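You operate a simulated robot arm through the tools that you are given. There is no shell and no other tool. Be economical: measure what you need, move in short steps, check, and stop when the job is done.

Carry out the task below with a simulated robot arm. There is one attempt and no reset: what you move stays moved.

TASK
Put the small white cup marked "J-21" from the top of the sample bench on the teal panel and the small white cup that says "J-24" on top of the brown card box there.
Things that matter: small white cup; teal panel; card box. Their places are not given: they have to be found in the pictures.

It is judged by the outcome, as a careful person would: the job done as asked, and still so three seconds after it is handed in. It fails if anything else is knocked over, pushed out of place, dropped, spilled or broken.

THE ROBOT
A 6-joint arm with a two-finger parallel gripper, fixed in place. Base frame: the origin is at the foot of the arm, x ahead of it, y to its left, z up; the work surface is at about z = 0.8. Lengths are in m, angles in rad, forces in N, time in s.
With the tool pointing down near the work surface it reaches from about 0.26 to 0.68 m from the base axis. Its first joint turns from -1.152 to 1.152 rad. Payload 2.9 kg.
Tool frame: the origin (TCP) lies between the finger pads and is the grasp point; the fingertips stand 0.03 m ahead of it; z points along the fingers, y is the line along which they close. The gripper opens to 0.11 m. The fingers are 0.02 m wide and 0.01 m thick; the gripper's body (0.048 by 0.112 m) begins 0.055 m behind the TCP.
Orientation is that of the tool frame in the base frame, as a unit quaternion [x, y, z, w]. With the fingers straight down and closing along the base's y, the tool's x points along the base's -x, its y along +y and its z along -z.

THE INTERFACE
- The arm moves only by the tool jog_arm. Its argument "moves" is a list of rows, each a list of 4 numbers: the shift along the tool's x, y, z in units of 50 mm (1.0 is 50 mm), then the turn about the tool's z in units of 8 degrees (1.0 is 8 degrees). In form: [[x, y, z, spin], ...]. A call has 1 to 12 rows; each row shifts and turns the commanded pose from where the row before left it, along the tool's axes as they then stand. "grip" is the gripper command, from -1 (fully open) to 1 (shut), values between in proportion, set as the call begins (left out, the last holds). A call with a number of a shift or a turn outside -1 to 1 is refused whole. A row lasts 0.2 s, in which the tool goes at most 0.05 m and 0.15 rad; a call with a longer step from one row to the next is refused whole, and so is a gripper value outside its range. A pose out of reach is approached as far as the arm can. The call stops where the force on the tool passes 40 N (or 10 N more than at its start, if that is more) or the arm is blocked; 0.2 s more then pass. The fingers move at their own pace (about 0.108 m/s each) and stop on an object; they squeeze with about 33 N. The grip force told is the motor's: it shows also when the fingers shut on nothing. Time passes only in rows, and 0.2 s behind the last, so rows that do not move let the fingers close. It gives the time, the measured TCP pose, the force on the tool (base axes), the opening and the grip force at its end, in the units of the frame above (readings bear some noise), and new pictures: "show" is both (left out), scene, wrist or none.
- Cameras (640 x 400 px; columns grow to the right, rows downward): "scene" is fixed at [0.0852, 0.4408, 1.3843]; the picture's right is [-0.69, -0.72, 0.00], its down [-0.41, 0.40, -0.82] and it looks along [0.59, -0.57, -0.57] (base axes); focal length 313 px, centre (320, 200). "wrist" rides on the gripper at [-0.036, 0, -0.057] in the tool frame; the picture's right is [0.00, -1.00, 0.00], its down [0.97, 0.00, -0.24] and it looks along [0.24, 0.00, 0.97] (tool axes); focal length 218 px, centre (320, 200).
- locate(camera, pixels): there is no depth. For up to 12 entries [column, row, z] of the newest picture of that camera ("zoom" is the newest enlarged one), the place [x, y] in the base frame at which the ray of that pixel passes the height z, good to about 0.003 m. No time passes.
- enlarge(camera, box): a new picture of the part [left, top, right, bottom] of that camera's present view, enlarged. No time passes.
- hand_in(): hands the job in; it is judged then, once.

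Work in short steps. Measure before you move; look again where a grasp or a placing could have gone wrong, and mend it. You have 60 turns and 120 pictures in all, the two below and enlarged ones among them. Open the gripper and draw the arm clear of the work before you hand the job in, unless the task says otherwise; then end with one line.

The tools are called as a command line: name --pt "numbers of a row" for each row, then --argument value for the rest, lists and objects as JSON in quotes. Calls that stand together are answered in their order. jog_arm: Moves the arm, as the interface text tells. Its arguments: {"type":"object","properties":{"moves":{"type":"array","items":{"type":"array","items":{"type":"number"}}},"grip":{"type":"number"},"show":{"type":"string","enum":["both","scene","wrist","none"]}},"required":["moves"]} The other tools are called the same way: locate (camera, pixels) gives the place at which the rays of pixels pass given heights; enlarge (camera, box) takes an enlarged picture of a part of a camera's view; hand_in () hands the job in.

At the start:

```text
time: 0.0
tcp_pos: [0.3899, 0.1769, 1.0734]
orientation: [0.001, 1.0, 0.0, 0.001]
contact_force: [-0.5, -0.2, -0.8]
width: 0.11
gripper_force: 0.1
```

scene: 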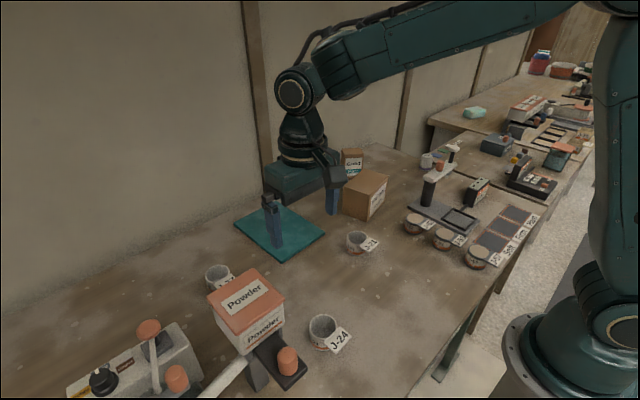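
wrist: 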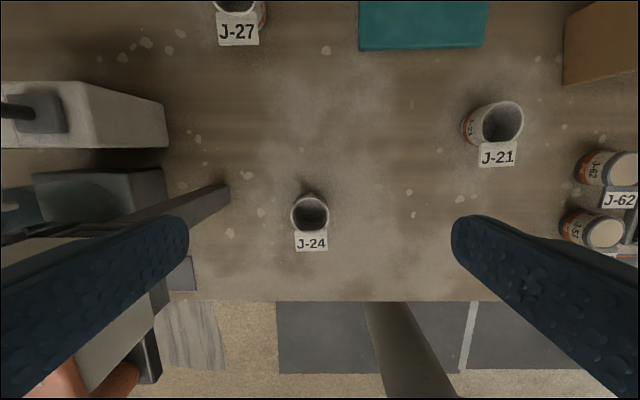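

The cups J-24 (wrist 310,215) and J-21 (wrist 500,125) are visible. I'll enlarge and locate.

enlarge --camera "scene" --box '[220, 140, 420, 265]'

enlarge --camera "wrist" --box '[260, 80, 560, 268]'

locate --camera "wrist" --pixels '[[310, 215, 0.8], [310, 215, 0.85], [310, 250, 0.8], [500, 125, 0.85], [497, 166, 0.8], [359, 50, 0.8], [485, 47, 0.8], [565, 82, 0.8], [232, 45, 0.8]]'

locate --camera "scene" --pixels '[[323, 323, 0.85], [357, 238, 0.85], [235, 225, 0.81], [282, 262, 0.81], [325, 234, 0.81], [375, 219, 0.8], [340, 211, 0.8], [275, 205, 0.81]]'

```text
3.20 times, centred on (320, 202) of scene
```

zoom: 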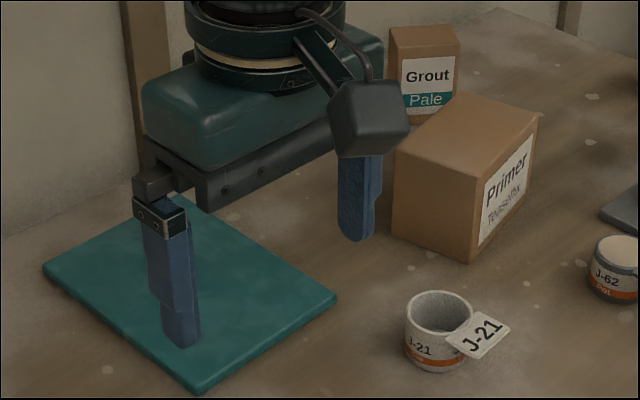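

```text
2.13 times, centred on (410, 174) of wrist
```

zoom: 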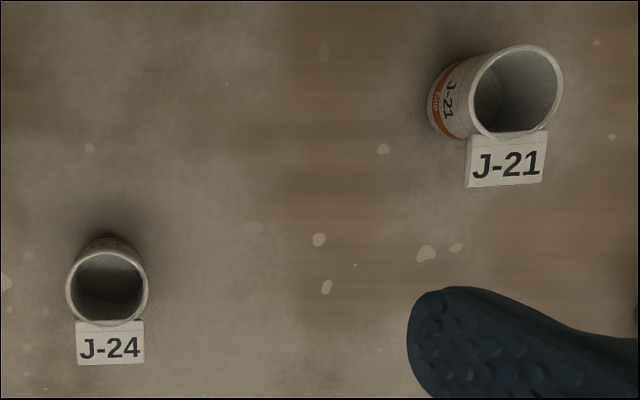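

```text
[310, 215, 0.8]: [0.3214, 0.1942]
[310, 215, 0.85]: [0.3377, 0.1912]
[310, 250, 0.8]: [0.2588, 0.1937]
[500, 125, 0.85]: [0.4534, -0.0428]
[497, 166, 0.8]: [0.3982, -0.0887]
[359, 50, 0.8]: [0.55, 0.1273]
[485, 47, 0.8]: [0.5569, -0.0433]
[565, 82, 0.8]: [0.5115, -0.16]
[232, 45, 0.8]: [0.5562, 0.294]
```

```text
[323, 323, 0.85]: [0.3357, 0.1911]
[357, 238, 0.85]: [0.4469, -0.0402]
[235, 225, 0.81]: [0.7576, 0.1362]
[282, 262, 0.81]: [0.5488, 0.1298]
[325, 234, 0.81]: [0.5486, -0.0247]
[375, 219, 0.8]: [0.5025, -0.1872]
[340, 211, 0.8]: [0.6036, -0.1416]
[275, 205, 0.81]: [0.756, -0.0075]
```

locate --camera "scene" --pixels '[[367, 221.4, 0.8], [343, 214, 0.8], [368.4, 196.4, 0.88], [368.4, 196.4, 0.9], [343, 188.9, 0.88], [343, 188.9, 0.9], [388, 175.5, 0.89], [362, 169, 0.89], [385, 201, 0.8]]'

locate --camera "scene" --pixels '[[356, 255.5, 0.8], [357.5, 243.5, 0.84], [357.5, 243.5, 0.86], [357.5, 231, 0.85], [346.5, 237, 0.85], [368, 237, 0.85]]'

enlarge --camera "scene" --box '[180, 240, 380, 365]'

```text
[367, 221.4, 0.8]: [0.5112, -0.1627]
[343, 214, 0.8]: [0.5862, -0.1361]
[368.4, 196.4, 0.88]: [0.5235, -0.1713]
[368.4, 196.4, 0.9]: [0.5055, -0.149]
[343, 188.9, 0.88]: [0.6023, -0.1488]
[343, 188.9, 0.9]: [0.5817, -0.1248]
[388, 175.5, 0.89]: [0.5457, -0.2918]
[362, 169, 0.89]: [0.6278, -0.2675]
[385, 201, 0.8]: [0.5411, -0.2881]
```

```text
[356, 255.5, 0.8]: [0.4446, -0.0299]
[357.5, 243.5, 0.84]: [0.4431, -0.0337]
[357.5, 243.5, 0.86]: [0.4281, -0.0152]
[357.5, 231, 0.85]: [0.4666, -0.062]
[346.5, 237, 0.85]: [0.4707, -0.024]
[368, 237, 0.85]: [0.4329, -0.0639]
```

```text
3.20 times, centred on (280, 302) of scene
```

zoom: 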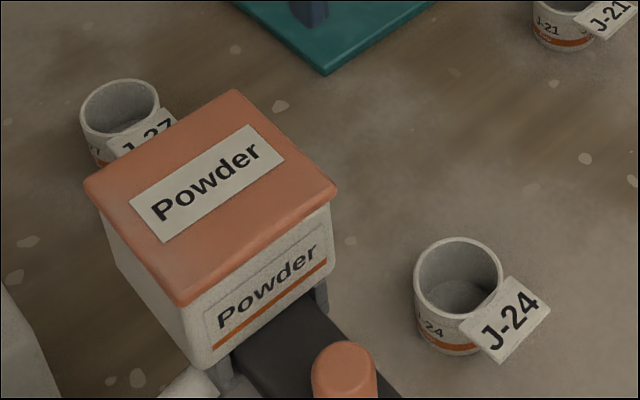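

locate --camera "zoom" --pixels '[[337, 195, 0.9], [337, 195, 0.88], [337, 195, 0.93], [328, 310, 0.8], [345, 345, 0.85], [375, 355, 0.85], [233, 90, 0.9], [458, 320, 0.845], [452, 356, 0.8], [415, 275, 0.845], [502, 275, 0.845], [180, 305, 0.9]]'

jog_arm --pt "0 0 0 0" --pt "0.5 -0.9 0 0" --pt "0 -1 0 0" --pt "0 -1 0 0"

```text
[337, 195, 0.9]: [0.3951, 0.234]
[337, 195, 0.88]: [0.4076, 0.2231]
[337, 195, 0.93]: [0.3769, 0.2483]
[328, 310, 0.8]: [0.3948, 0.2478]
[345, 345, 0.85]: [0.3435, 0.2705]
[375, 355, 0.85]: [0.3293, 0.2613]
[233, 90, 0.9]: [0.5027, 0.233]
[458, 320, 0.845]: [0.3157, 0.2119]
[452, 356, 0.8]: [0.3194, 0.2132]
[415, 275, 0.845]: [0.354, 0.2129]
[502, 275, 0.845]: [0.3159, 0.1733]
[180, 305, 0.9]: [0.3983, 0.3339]
```

```text
refused: row 2 steps farther than a row can; nothing moved
```

jog_arm --pt "-0.24 -0.88 0 0" --pt "-0.24 -0.88 0 0" --pt "-0.24 -0.88 0 0" --pt "-0.24 -0.88 0 0" --pt "-0.24 -0.88 0 0" --pt "0 0 0.9 0" --pt "0 0 0.9 0" --pt "0 0 0.5 0" --grip 0.4

```text
time: 1.8
tcp_pos: [0.4512, -0.0446, 0.9553]
orientation: [0.001, 1.0, 0.001, 0.0]
contact_force: [-0.6, 0.6, 0.4]
width: 0.0331
gripper_force: 0.1
```

scene: 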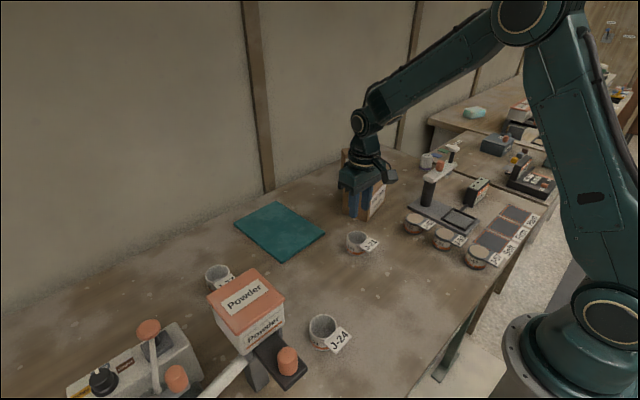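
wrist: 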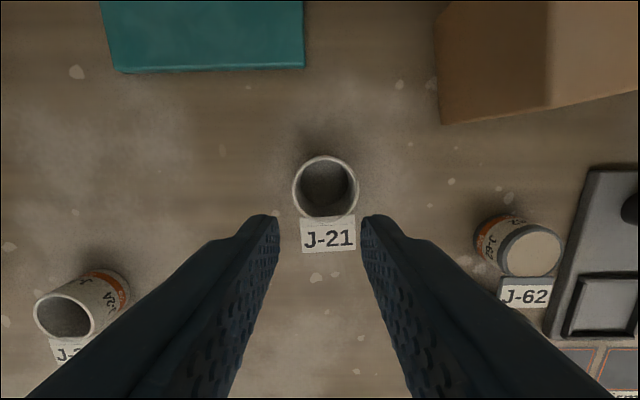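

locate --camera "wrist" --pixels '[[325, 187, 0.845], [293, 187, 0.845], [358, 187, 0.845], [325, 156, 0.845], [325, 217, 0.845], [120, 72, 0.8], [304, 67, 0.81], [443, 124, 0.8]]'

locate --camera "scene" --pixels '[[234, 222, 0.81], [283, 259, 0.81], [325, 232, 0.81], [276, 202, 0.81], [358, 237, 0.845]]'

```text
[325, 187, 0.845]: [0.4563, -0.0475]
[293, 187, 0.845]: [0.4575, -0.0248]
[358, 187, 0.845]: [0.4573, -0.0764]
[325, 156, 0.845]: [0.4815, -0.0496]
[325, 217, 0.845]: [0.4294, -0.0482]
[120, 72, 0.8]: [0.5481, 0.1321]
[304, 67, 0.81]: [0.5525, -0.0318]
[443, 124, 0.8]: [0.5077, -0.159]
```

```text
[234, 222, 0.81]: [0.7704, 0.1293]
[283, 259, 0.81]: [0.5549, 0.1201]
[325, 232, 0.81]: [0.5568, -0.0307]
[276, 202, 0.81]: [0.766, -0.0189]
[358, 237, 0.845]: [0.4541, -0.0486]
```

J-21's rim centre is about (0.456, -0.048), diameter ~0.053. Open to ~0.085, center and descend to z≈0.838.

jog_arm --pt "-0.1 -0.07 0 0" --pt "0 0 0 0" --pt "0 0 0.6 0" --pt "0 0 0.6 0" --pt "0 0 0.6 0" --pt "0 0 0.55 0" --grip -0.55

```text
time: 3.2
tcp_pos: [0.4549, -0.0449, 0.8404]
orientation: [0.001, 1.0, 0.0, 0.0]
contact_force: [-0.5, 0.7, 1.1]
width: 0.0854
gripper_force: 0.1
```

scene: 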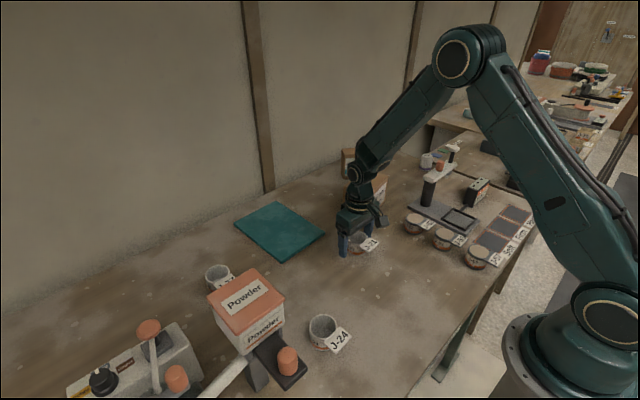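
wrist: 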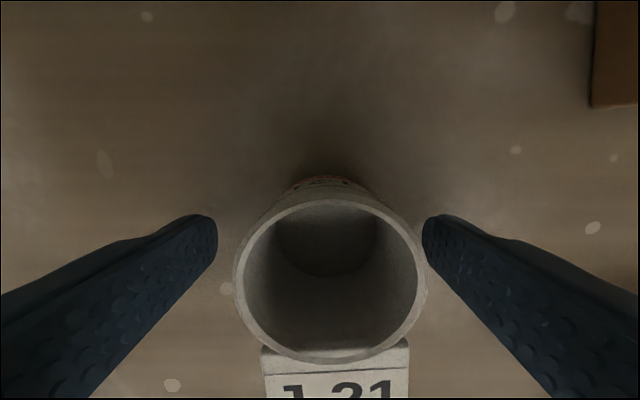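

Cup lies between the fingers, ~3 mm off-centre; nudge and close.

jog_arm --pt "0 -0.06 0 0" --pt "0 0 0 0" --pt "0 0 0 0" --pt "0 0 0 0" --grip 1 --show "wrist"

```text
time: 4.2
tcp_pos: [0.4549, -0.0484, 0.8398]
orientation: [0.0, 1.0, -0.001, 0.0]
contact_force: [0.6, 0.2, -0.1]
width: 0.0509
gripper_force: 33.1
```

wrist: 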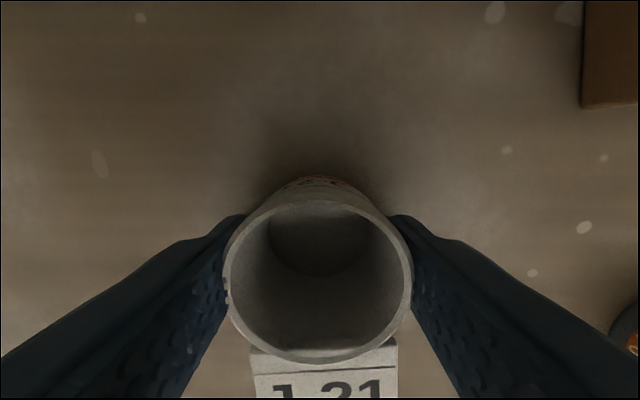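

Gripped (0.051 wide). Lift 8 cm and move over the panel.

jog_arm --pt "0 0 -0.5 0" --pt "0 0 -0.6 0" --pt "0 0 -0.6 0" --pt "-0.6 0.33 0 0" --pt "-0.6 0.33 0 0" --pt "-0.6 0.33 0 0" --pt "-0.6 0.33 0 0" --pt "-0.6 0.33 0 0" --pt "-0.6 0.3 0 0" --pt "0 0 0 0"

```text
time: 6.4
tcp_pos: [0.6369, 0.0481, 0.9262]
orientation: [0.0, 1.0, 0.0, -0.001]
contact_force: [-0.7, 0.5, 0.0]
width: 0.0507
gripper_force: 33.2
```

scene: 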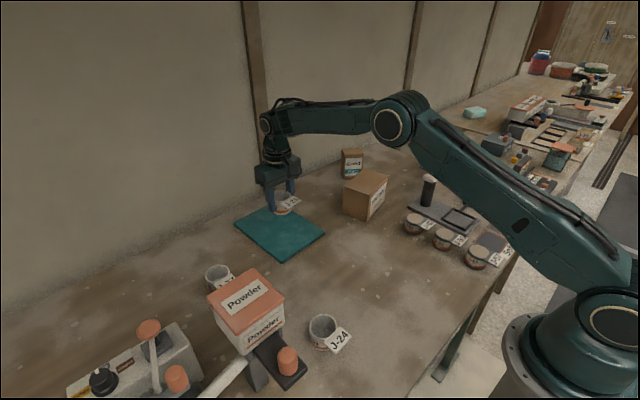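
wrist: 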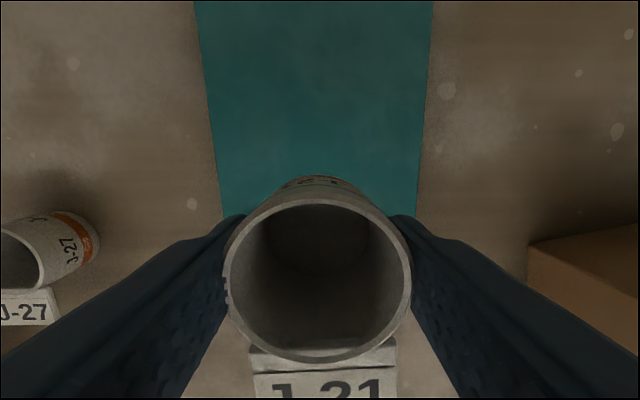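

Cup is over the panel. Descend to just above, then creep down.

jog_arm --pt "0 0 0.5 0" --pt "0 0 0.5 0" --pt "0 0 0.3 0" --pt "0 0 0.05 0" --pt "0 0 0.04 0" --pt "0 0 0 0"

```text
time: 7.8
tcp_pos: [0.636, 0.0488, 0.856]
orientation: [0.0, 1.0, 0.0, 0.001]
contact_force: [-0.6, -0.1, 0.3]
width: 0.0506
gripper_force: 33.1
```

scene: 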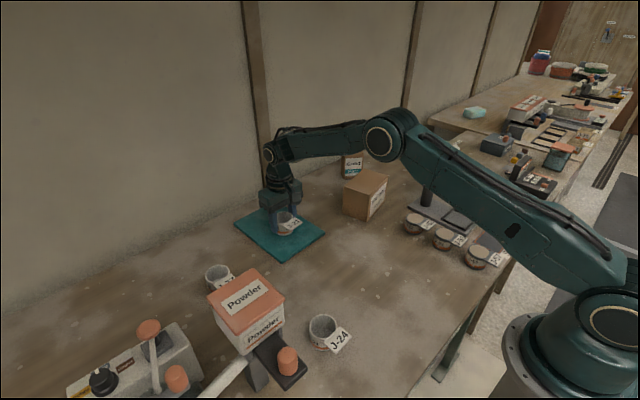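
wrist: 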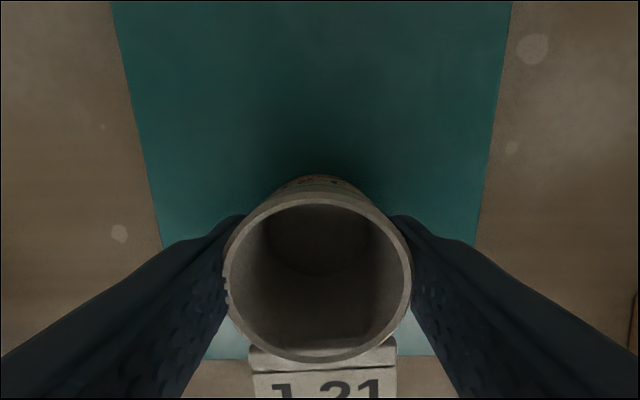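

jog_arm --pt "0 0 0.03 0" --pt "0 0 0.03 0" --pt "0 0 0 0" --show "none"

```text
time: 8.6
tcp_pos: [0.6364, 0.0493, 0.8515]
orientation: [0.0, 1.0, 0.0, 0.0]
contact_force: [-0.8, 0.3, -0.3]
width: 0.0509
gripper_force: 33.2
```

No contact yet; creep further.

jog_arm --pt "0 0 0.03 0" --pt "0 0 0.03 0" --pt "0 0 0 0" --show "none"

```text
time: 9.4
tcp_pos: [0.6369, 0.0487, 0.8517]
orientation: [0.0, 1.0, 0.0, 0.001]
contact_force: [-3.2, 1.1, 14.7]
width: 0.0509
gripper_force: 32.9
```

Contact made (14.7 N) at TCP z≈0.851. Ease 2 mm, release and rise.

jog_arm --pt "0 0 -0.04 0" --pt "0 0 0 0" --show "none"

jog_arm --pt "0 0 0 0" --pt "0 0 0 0" --pt "0 0 -0.4 0" --pt "0 0 -0.7 0" --pt "0 0 -0.9 0" --grip -0.55

```text
time: 10.0
tcp_pos: [0.6369, 0.0479, 0.8519]
orientation: [0.0, 1.0, 0.001, -0.001]
contact_force: [1.3, -0.2, 5.6]
width: 0.0505
gripper_force: 33.6
```

```text
time: 11.2
tcp_pos: [0.6347, 0.0478, 0.9501]
orientation: [-0.001, 1.0, 0.0, 0.0]
contact_force: [-0.6, -0.6, 0.4]
width: 0.085
gripper_force: 0.0
```

scene: 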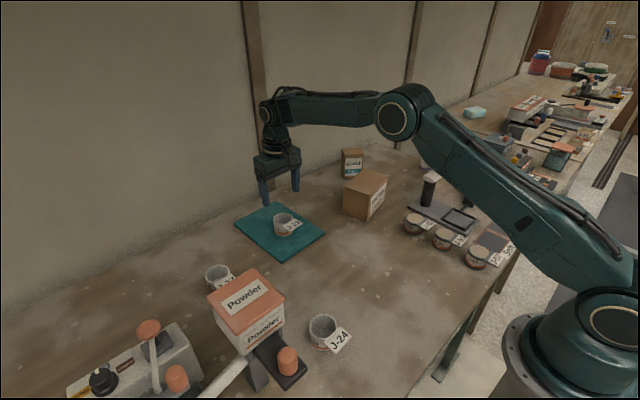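
wrist: 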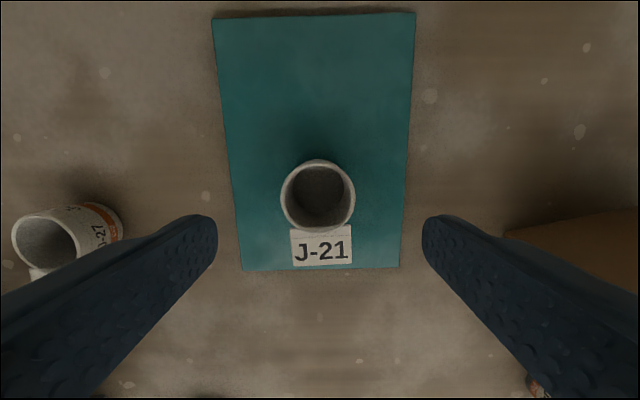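

J-21 stands on the panel. Rise and move above J-24.

jog_arm --pt "0 0 -0.8 0" --pt "0 0 -0.4 0" --pt "0.85 0.4 0 0" --pt "0.85 0.4 0 0" --pt "0.85 0.4 0 0" --pt "0.85 0.4 0 0" --pt "0.85 0.4 0 0" --pt "0.85 0.4 0 0" --pt "0.8 0.45 0 0" --pt "0 0 0 0" --grip -0.5

```text
time: 13.4
tcp_pos: [0.3402, 0.1924, 1.0089]
orientation: [0.0, 1.0, 0.001, 0.0]
contact_force: [0.0, 0.6, -0.2]
width: 0.0825
gripper_force: 0.0
```

scene: 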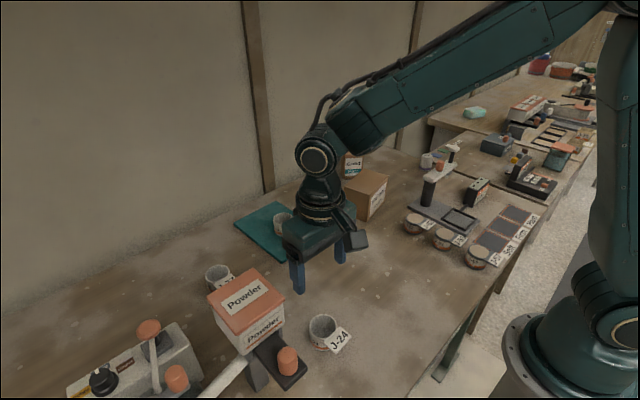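
wrist: 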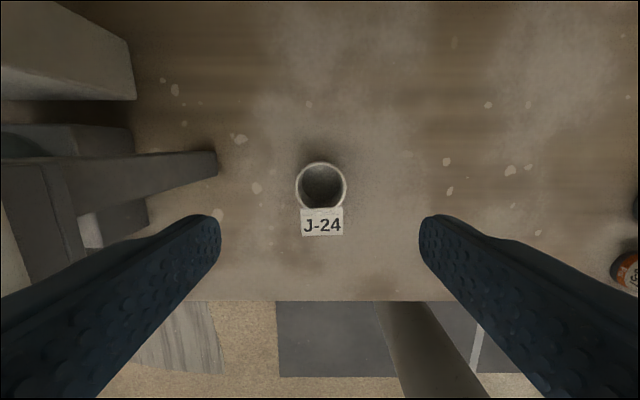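

locate --camera "wrist" --pixels '[[321, 187, 0.845], [296, 187, 0.845], [347, 187, 0.845], [321, 161, 0.845], [217, 160, 0.8], [217, 160, 0.87], [135, 100, 0.8], [135, 100, 0.9], [148, 225, 0.8], [148, 225, 0.85]]'

enlarge --camera "wrist" --box '[0, 0, 320, 200]'

enlarge --camera "scene" --box '[200, 230, 380, 400]'

```text
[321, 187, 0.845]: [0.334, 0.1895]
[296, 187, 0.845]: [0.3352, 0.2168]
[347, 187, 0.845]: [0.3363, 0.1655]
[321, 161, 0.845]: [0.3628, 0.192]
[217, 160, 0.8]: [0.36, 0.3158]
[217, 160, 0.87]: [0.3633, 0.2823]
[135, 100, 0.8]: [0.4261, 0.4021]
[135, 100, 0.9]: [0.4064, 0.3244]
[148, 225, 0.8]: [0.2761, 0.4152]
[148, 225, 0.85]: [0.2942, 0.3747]
```

```text
2.00 times, centred on (160, 100) of wrist
```

zoom: 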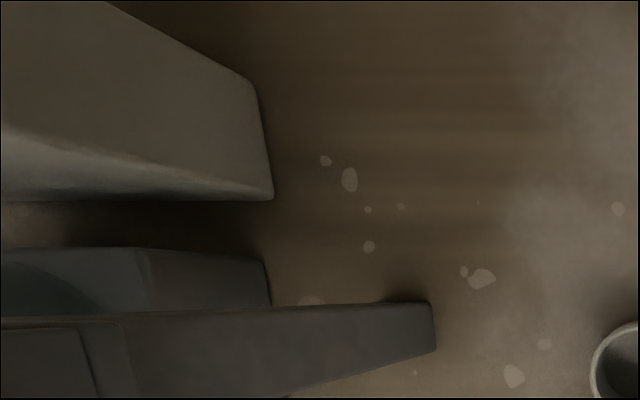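

```text
2.35 times, centred on (290, 315) of scene
```

zoom: 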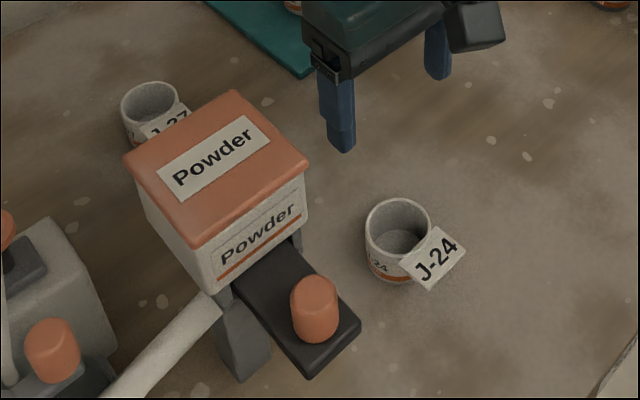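

J-24 rim centre ≈ (0.335, 0.191); the powder stand stays at y > 0.28, clear. Descend.

jog_arm --pt "0.1 -0.02 0.4 0" --pt "0 0 0.6 0" --pt "0 0 0.6 0" --pt "0 0 0.6 0" --pt "0 0 0.6 0" --pt "0 0 0.55 0"

```text
time: 14.8
tcp_pos: [0.3341, 0.1897, 0.8444]
orientation: [0.0, 1.0, 0.0, 0.001]
contact_force: [-0.5, 0.7, -0.1]
width: 0.0824
gripper_force: 0.0
```

scene: 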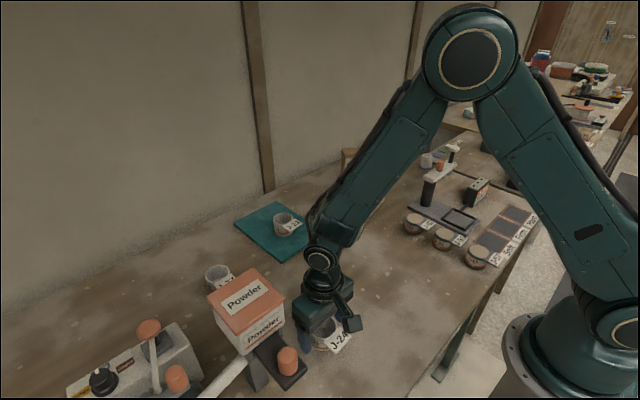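
wrist: 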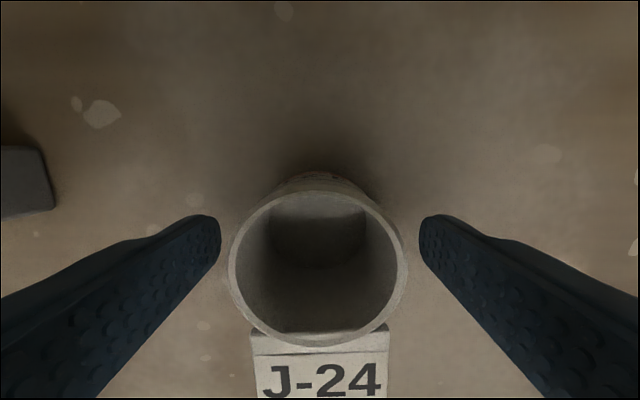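

Centred. Go down 4 mm more and close.

jog_arm --pt "-0.06 0.03 0.08 0" --pt "0 0 0 0" --pt "0 0 0 0" --pt "0 0 0 0" --grip 1 --show "wrist"

```text
time: 15.8
tcp_pos: [0.3371, 0.1905, 0.8403]
orientation: [0.0, 1.0, 0.001, 0.001]
contact_force: [-6.8, -2.0, 24.5]
width: 0.0502
gripper_force: 33.0
```

wrist: 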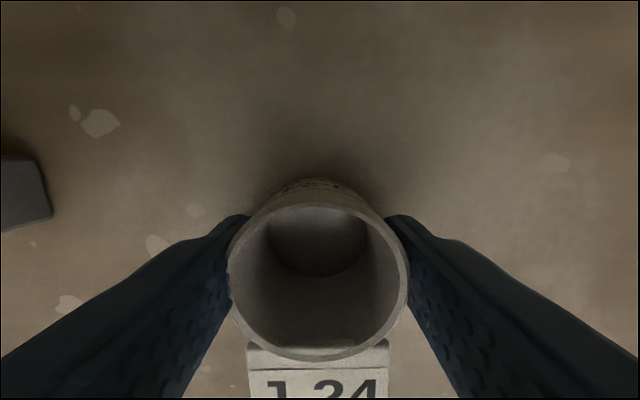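

Gripped. Lift straight up 18 cm.

jog_arm --pt "0 0 -0.3 0" --pt "0 0 -0.6 0" --pt "0 0 -0.7 0" --pt "0 0 -0.7 0" --pt "0 0 -0.7 0" --pt "0 0 -0.6 0" --pt "0 0 0 0" --show "scene"

```text
time: 17.4
tcp_pos: [0.3378, 0.1899, 1.0195]
orientation: [0.0, 1.0, 0.0, 0.0]
contact_force: [-1.0, 0.2, 0.1]
width: 0.0503
gripper_force: 33.0
```

scene: 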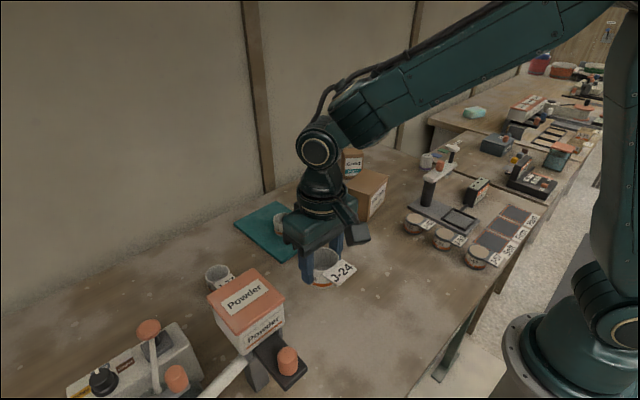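

jog_arm --pt "-0.36 -0.86 0 0" --pt "-0.36 -0.86 0 0" --pt "-0.36 -0.86 0 0" --pt "-0.36 -0.86 0 0" --pt "-0.36 -0.86 0 0" --pt "-0.36 -0.86 0 0" --pt "-0.36 -0.86 0 0" --pt "-0.36 -0.86 0 0" --pt "-0.36 -0.86 0 0" --pt "0 0 0 0"

```text
time: 19.6
tcp_pos: [0.5008, -0.1974, 1.0188]
orientation: [0.0, 1.0, 0.0, 0.0]
contact_force: [0.0, -0.2, 0.0]
width: 0.0503
gripper_force: 32.9
```

scene: 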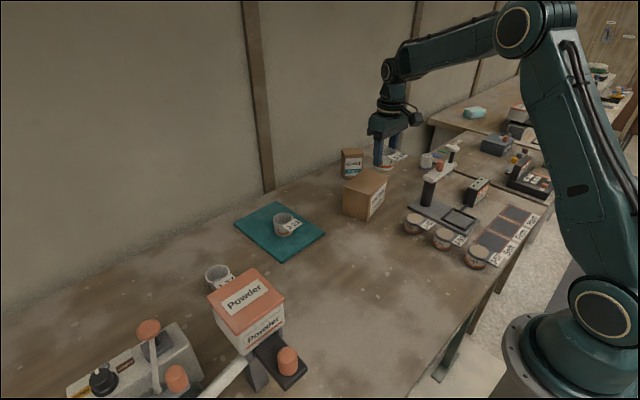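
wrist: 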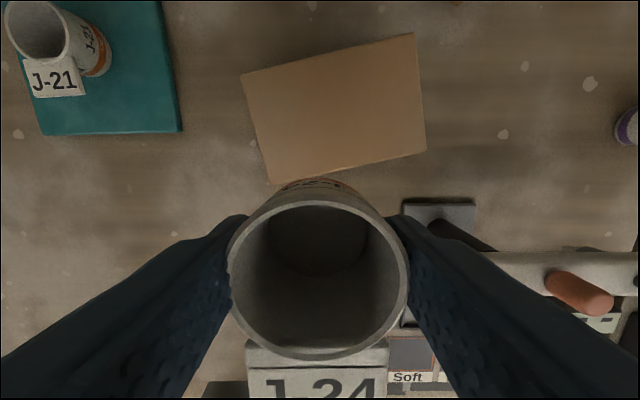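

locate --camera "wrist" --pixels '[[241, 74, 0.892], [270, 184, 0.892], [427, 150, 0.892], [415, 33, 0.892], [480, 255, 0.93], [600, 285, 0.95], [475, 205, 0.8]]'

enlarge --camera "scene" --box '[320, 110, 520, 235]'

```text
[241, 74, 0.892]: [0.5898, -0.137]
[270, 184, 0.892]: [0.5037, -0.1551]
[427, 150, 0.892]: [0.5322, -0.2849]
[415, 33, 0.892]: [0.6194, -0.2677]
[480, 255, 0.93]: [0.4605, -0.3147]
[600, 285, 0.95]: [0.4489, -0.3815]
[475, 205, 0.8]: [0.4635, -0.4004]
```

```text
3.20 times, centred on (420, 172) of scene
```

zoom: 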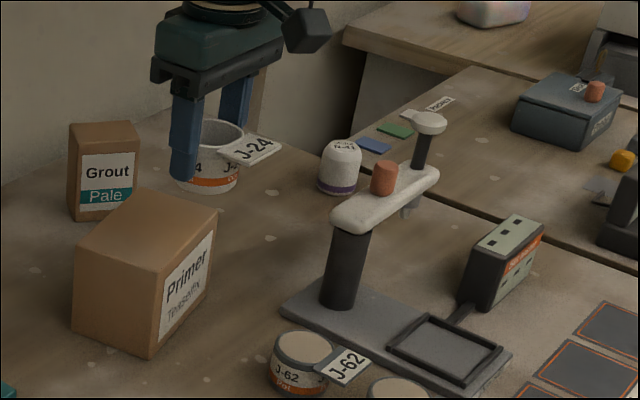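

Box top centre ≈ (0.563, -0.211). Move above it and descend to 0.945.

jog_arm --pt "-0.63 -0.14 0 0" --pt "-0.63 -0.13 0 0" --pt "0 0 0.5 0" --pt "0 0 0.5 0" --pt "0 0 0.4 0" --pt "0 0 0 0"

```text
time: 21.0
tcp_pos: [0.5652, -0.2111, 0.9501]
orientation: [0.0, 1.0, 0.0, 0.0]
contact_force: [0.1, -0.2, 0.0]
width: 0.0503
gripper_force: 32.8
```

scene: 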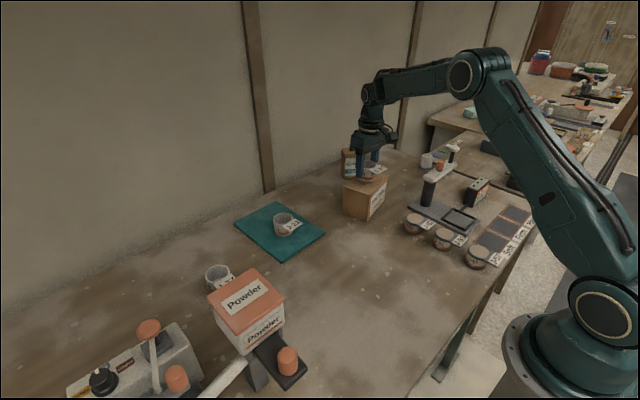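
wrist: 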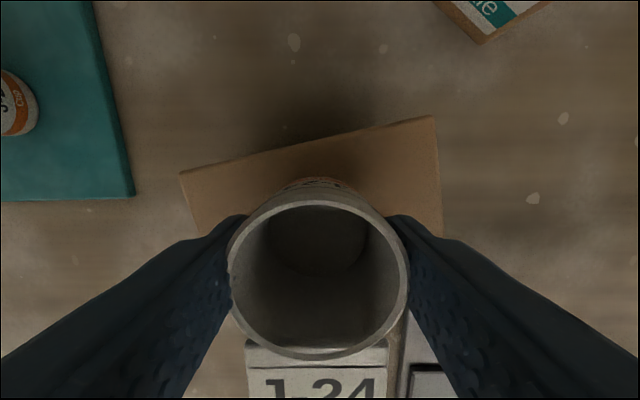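

locate --camera "wrist" --pixels '[[180, 173, 0.892], [434, 116, 0.892], [442, 235, 0.892], [194, 236, 0.892]]'

jog_arm --pt "0 0 0.06 0" --pt "0 0 0.06 0" --pt "0 0 0.06 0" --pt "0 0 0 0" --show "none"

```text
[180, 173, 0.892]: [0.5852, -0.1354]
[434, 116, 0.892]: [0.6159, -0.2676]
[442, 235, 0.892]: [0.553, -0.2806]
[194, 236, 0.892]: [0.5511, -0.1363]
```

```text
time: 22.0
tcp_pos: [0.5639, -0.2093, 0.9415]
orientation: [0.0, 1.0, 0.0, -0.001]
contact_force: [-0.2, -0.6, 0.3]
width: 0.0503
gripper_force: 33.1
```

Centred over the box. Creep on.

jog_arm --pt "0.04 0 0.04 0" --pt "0 0 0.03 0" --pt "0 0 0.03 0" --pt "0 0 0 0" --show "none"

```text
time: 23.0
tcp_pos: [0.5629, -0.2104, 0.9388]
orientation: [0.0, 1.0, 0.0, 0.004]
contact_force: [4.2, 2.0, 27.0]
width: 0.0504
gripper_force: 32.8
```

Contact (27 N) at z≈0.939. Ease up before releasing.

jog_arm --pt "0 0 -0.04 0" --pt "0 0 0 0"

```text
time: 23.6
tcp_pos: [0.562, -0.2092, 0.9396]
orientation: [0.0, 1.0, -0.001, 0.0]
contact_force: [5.1, -1.5, 17.8]
width: 0.05
gripper_force: 33.4
```

scene: 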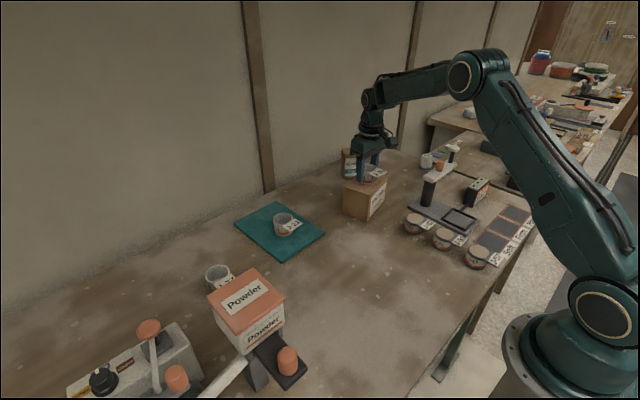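
wrist: 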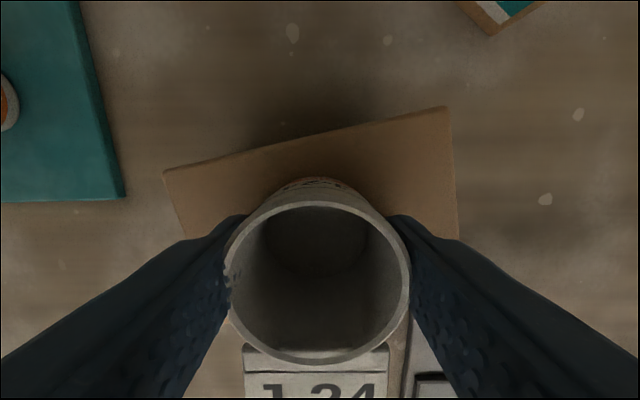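

jog_arm --pt "0 0 -0.04 0" --pt "0 0 0 0" --show "none"

jog_arm --pt "0 0 0 0" --pt "0 0 0 0" --pt "0 0 -0.4 0" --pt "0 0 -0.7 0" --pt "0 0 -0.9 0" --grip -0.5

```text
time: 24.2
tcp_pos: [0.5598, -0.2088, 0.9402]
orientation: [0.0, 1.0, 0.0, -0.002]
contact_force: [0.7, -1.8, 7.7]
width: 0.0499
gripper_force: 32.8
```

```text
time: 25.4
tcp_pos: [0.5622, -0.2091, 1.0393]
orientation: [0.001, 1.0, 0.0, -0.001]
contact_force: [0.5, -0.7, 0.4]
width: 0.0824
gripper_force: 0.1
```

scene: 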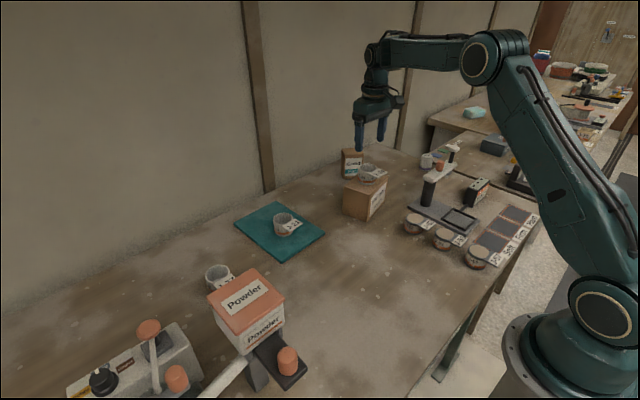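
wrist: 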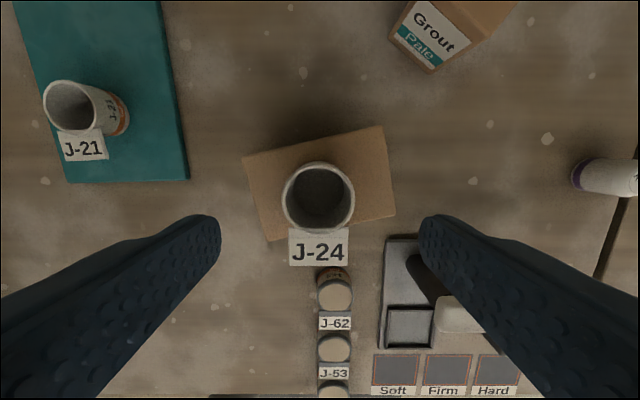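

Both cups stand upright where they belong. Draw the arm back and check once more.

jog_arm --pt "0 0 -0.8 0" --pt "0.8 0.4 0 0" --pt "0.8 0.4 0 0" --pt "0.8 0.4 0 0" --pt "0 0 0 0" --show "none"

enlarge --camera "scene" --box '[220, 130, 420, 255]'

```text
time: 26.6
tcp_pos: [0.4401, -0.1503, 1.0784]
orientation: [0.001, 1.0, 0.0, 0.0]
contact_force: [-0.3, 0.0, 0.1]
width: 0.0823
gripper_force: 0.1
```

```text
3.20 times, centred on (320, 192) of scene
```

zoom: 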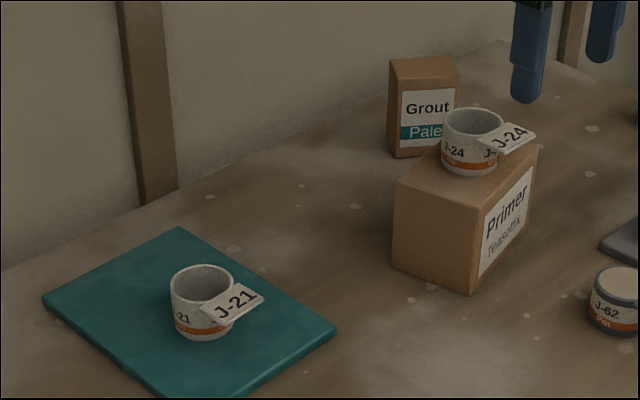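

Both cups are placed, nothing else has moved, and the gripper is open and clear, so I hand in.

hand_in

```text
The job is handed in.
```

Cup J-21 stands upright on the teal panel and cup J-24 stands upright on top of the brown "Primer" card box; I saw nothing else disturbed, and the job is handed in.
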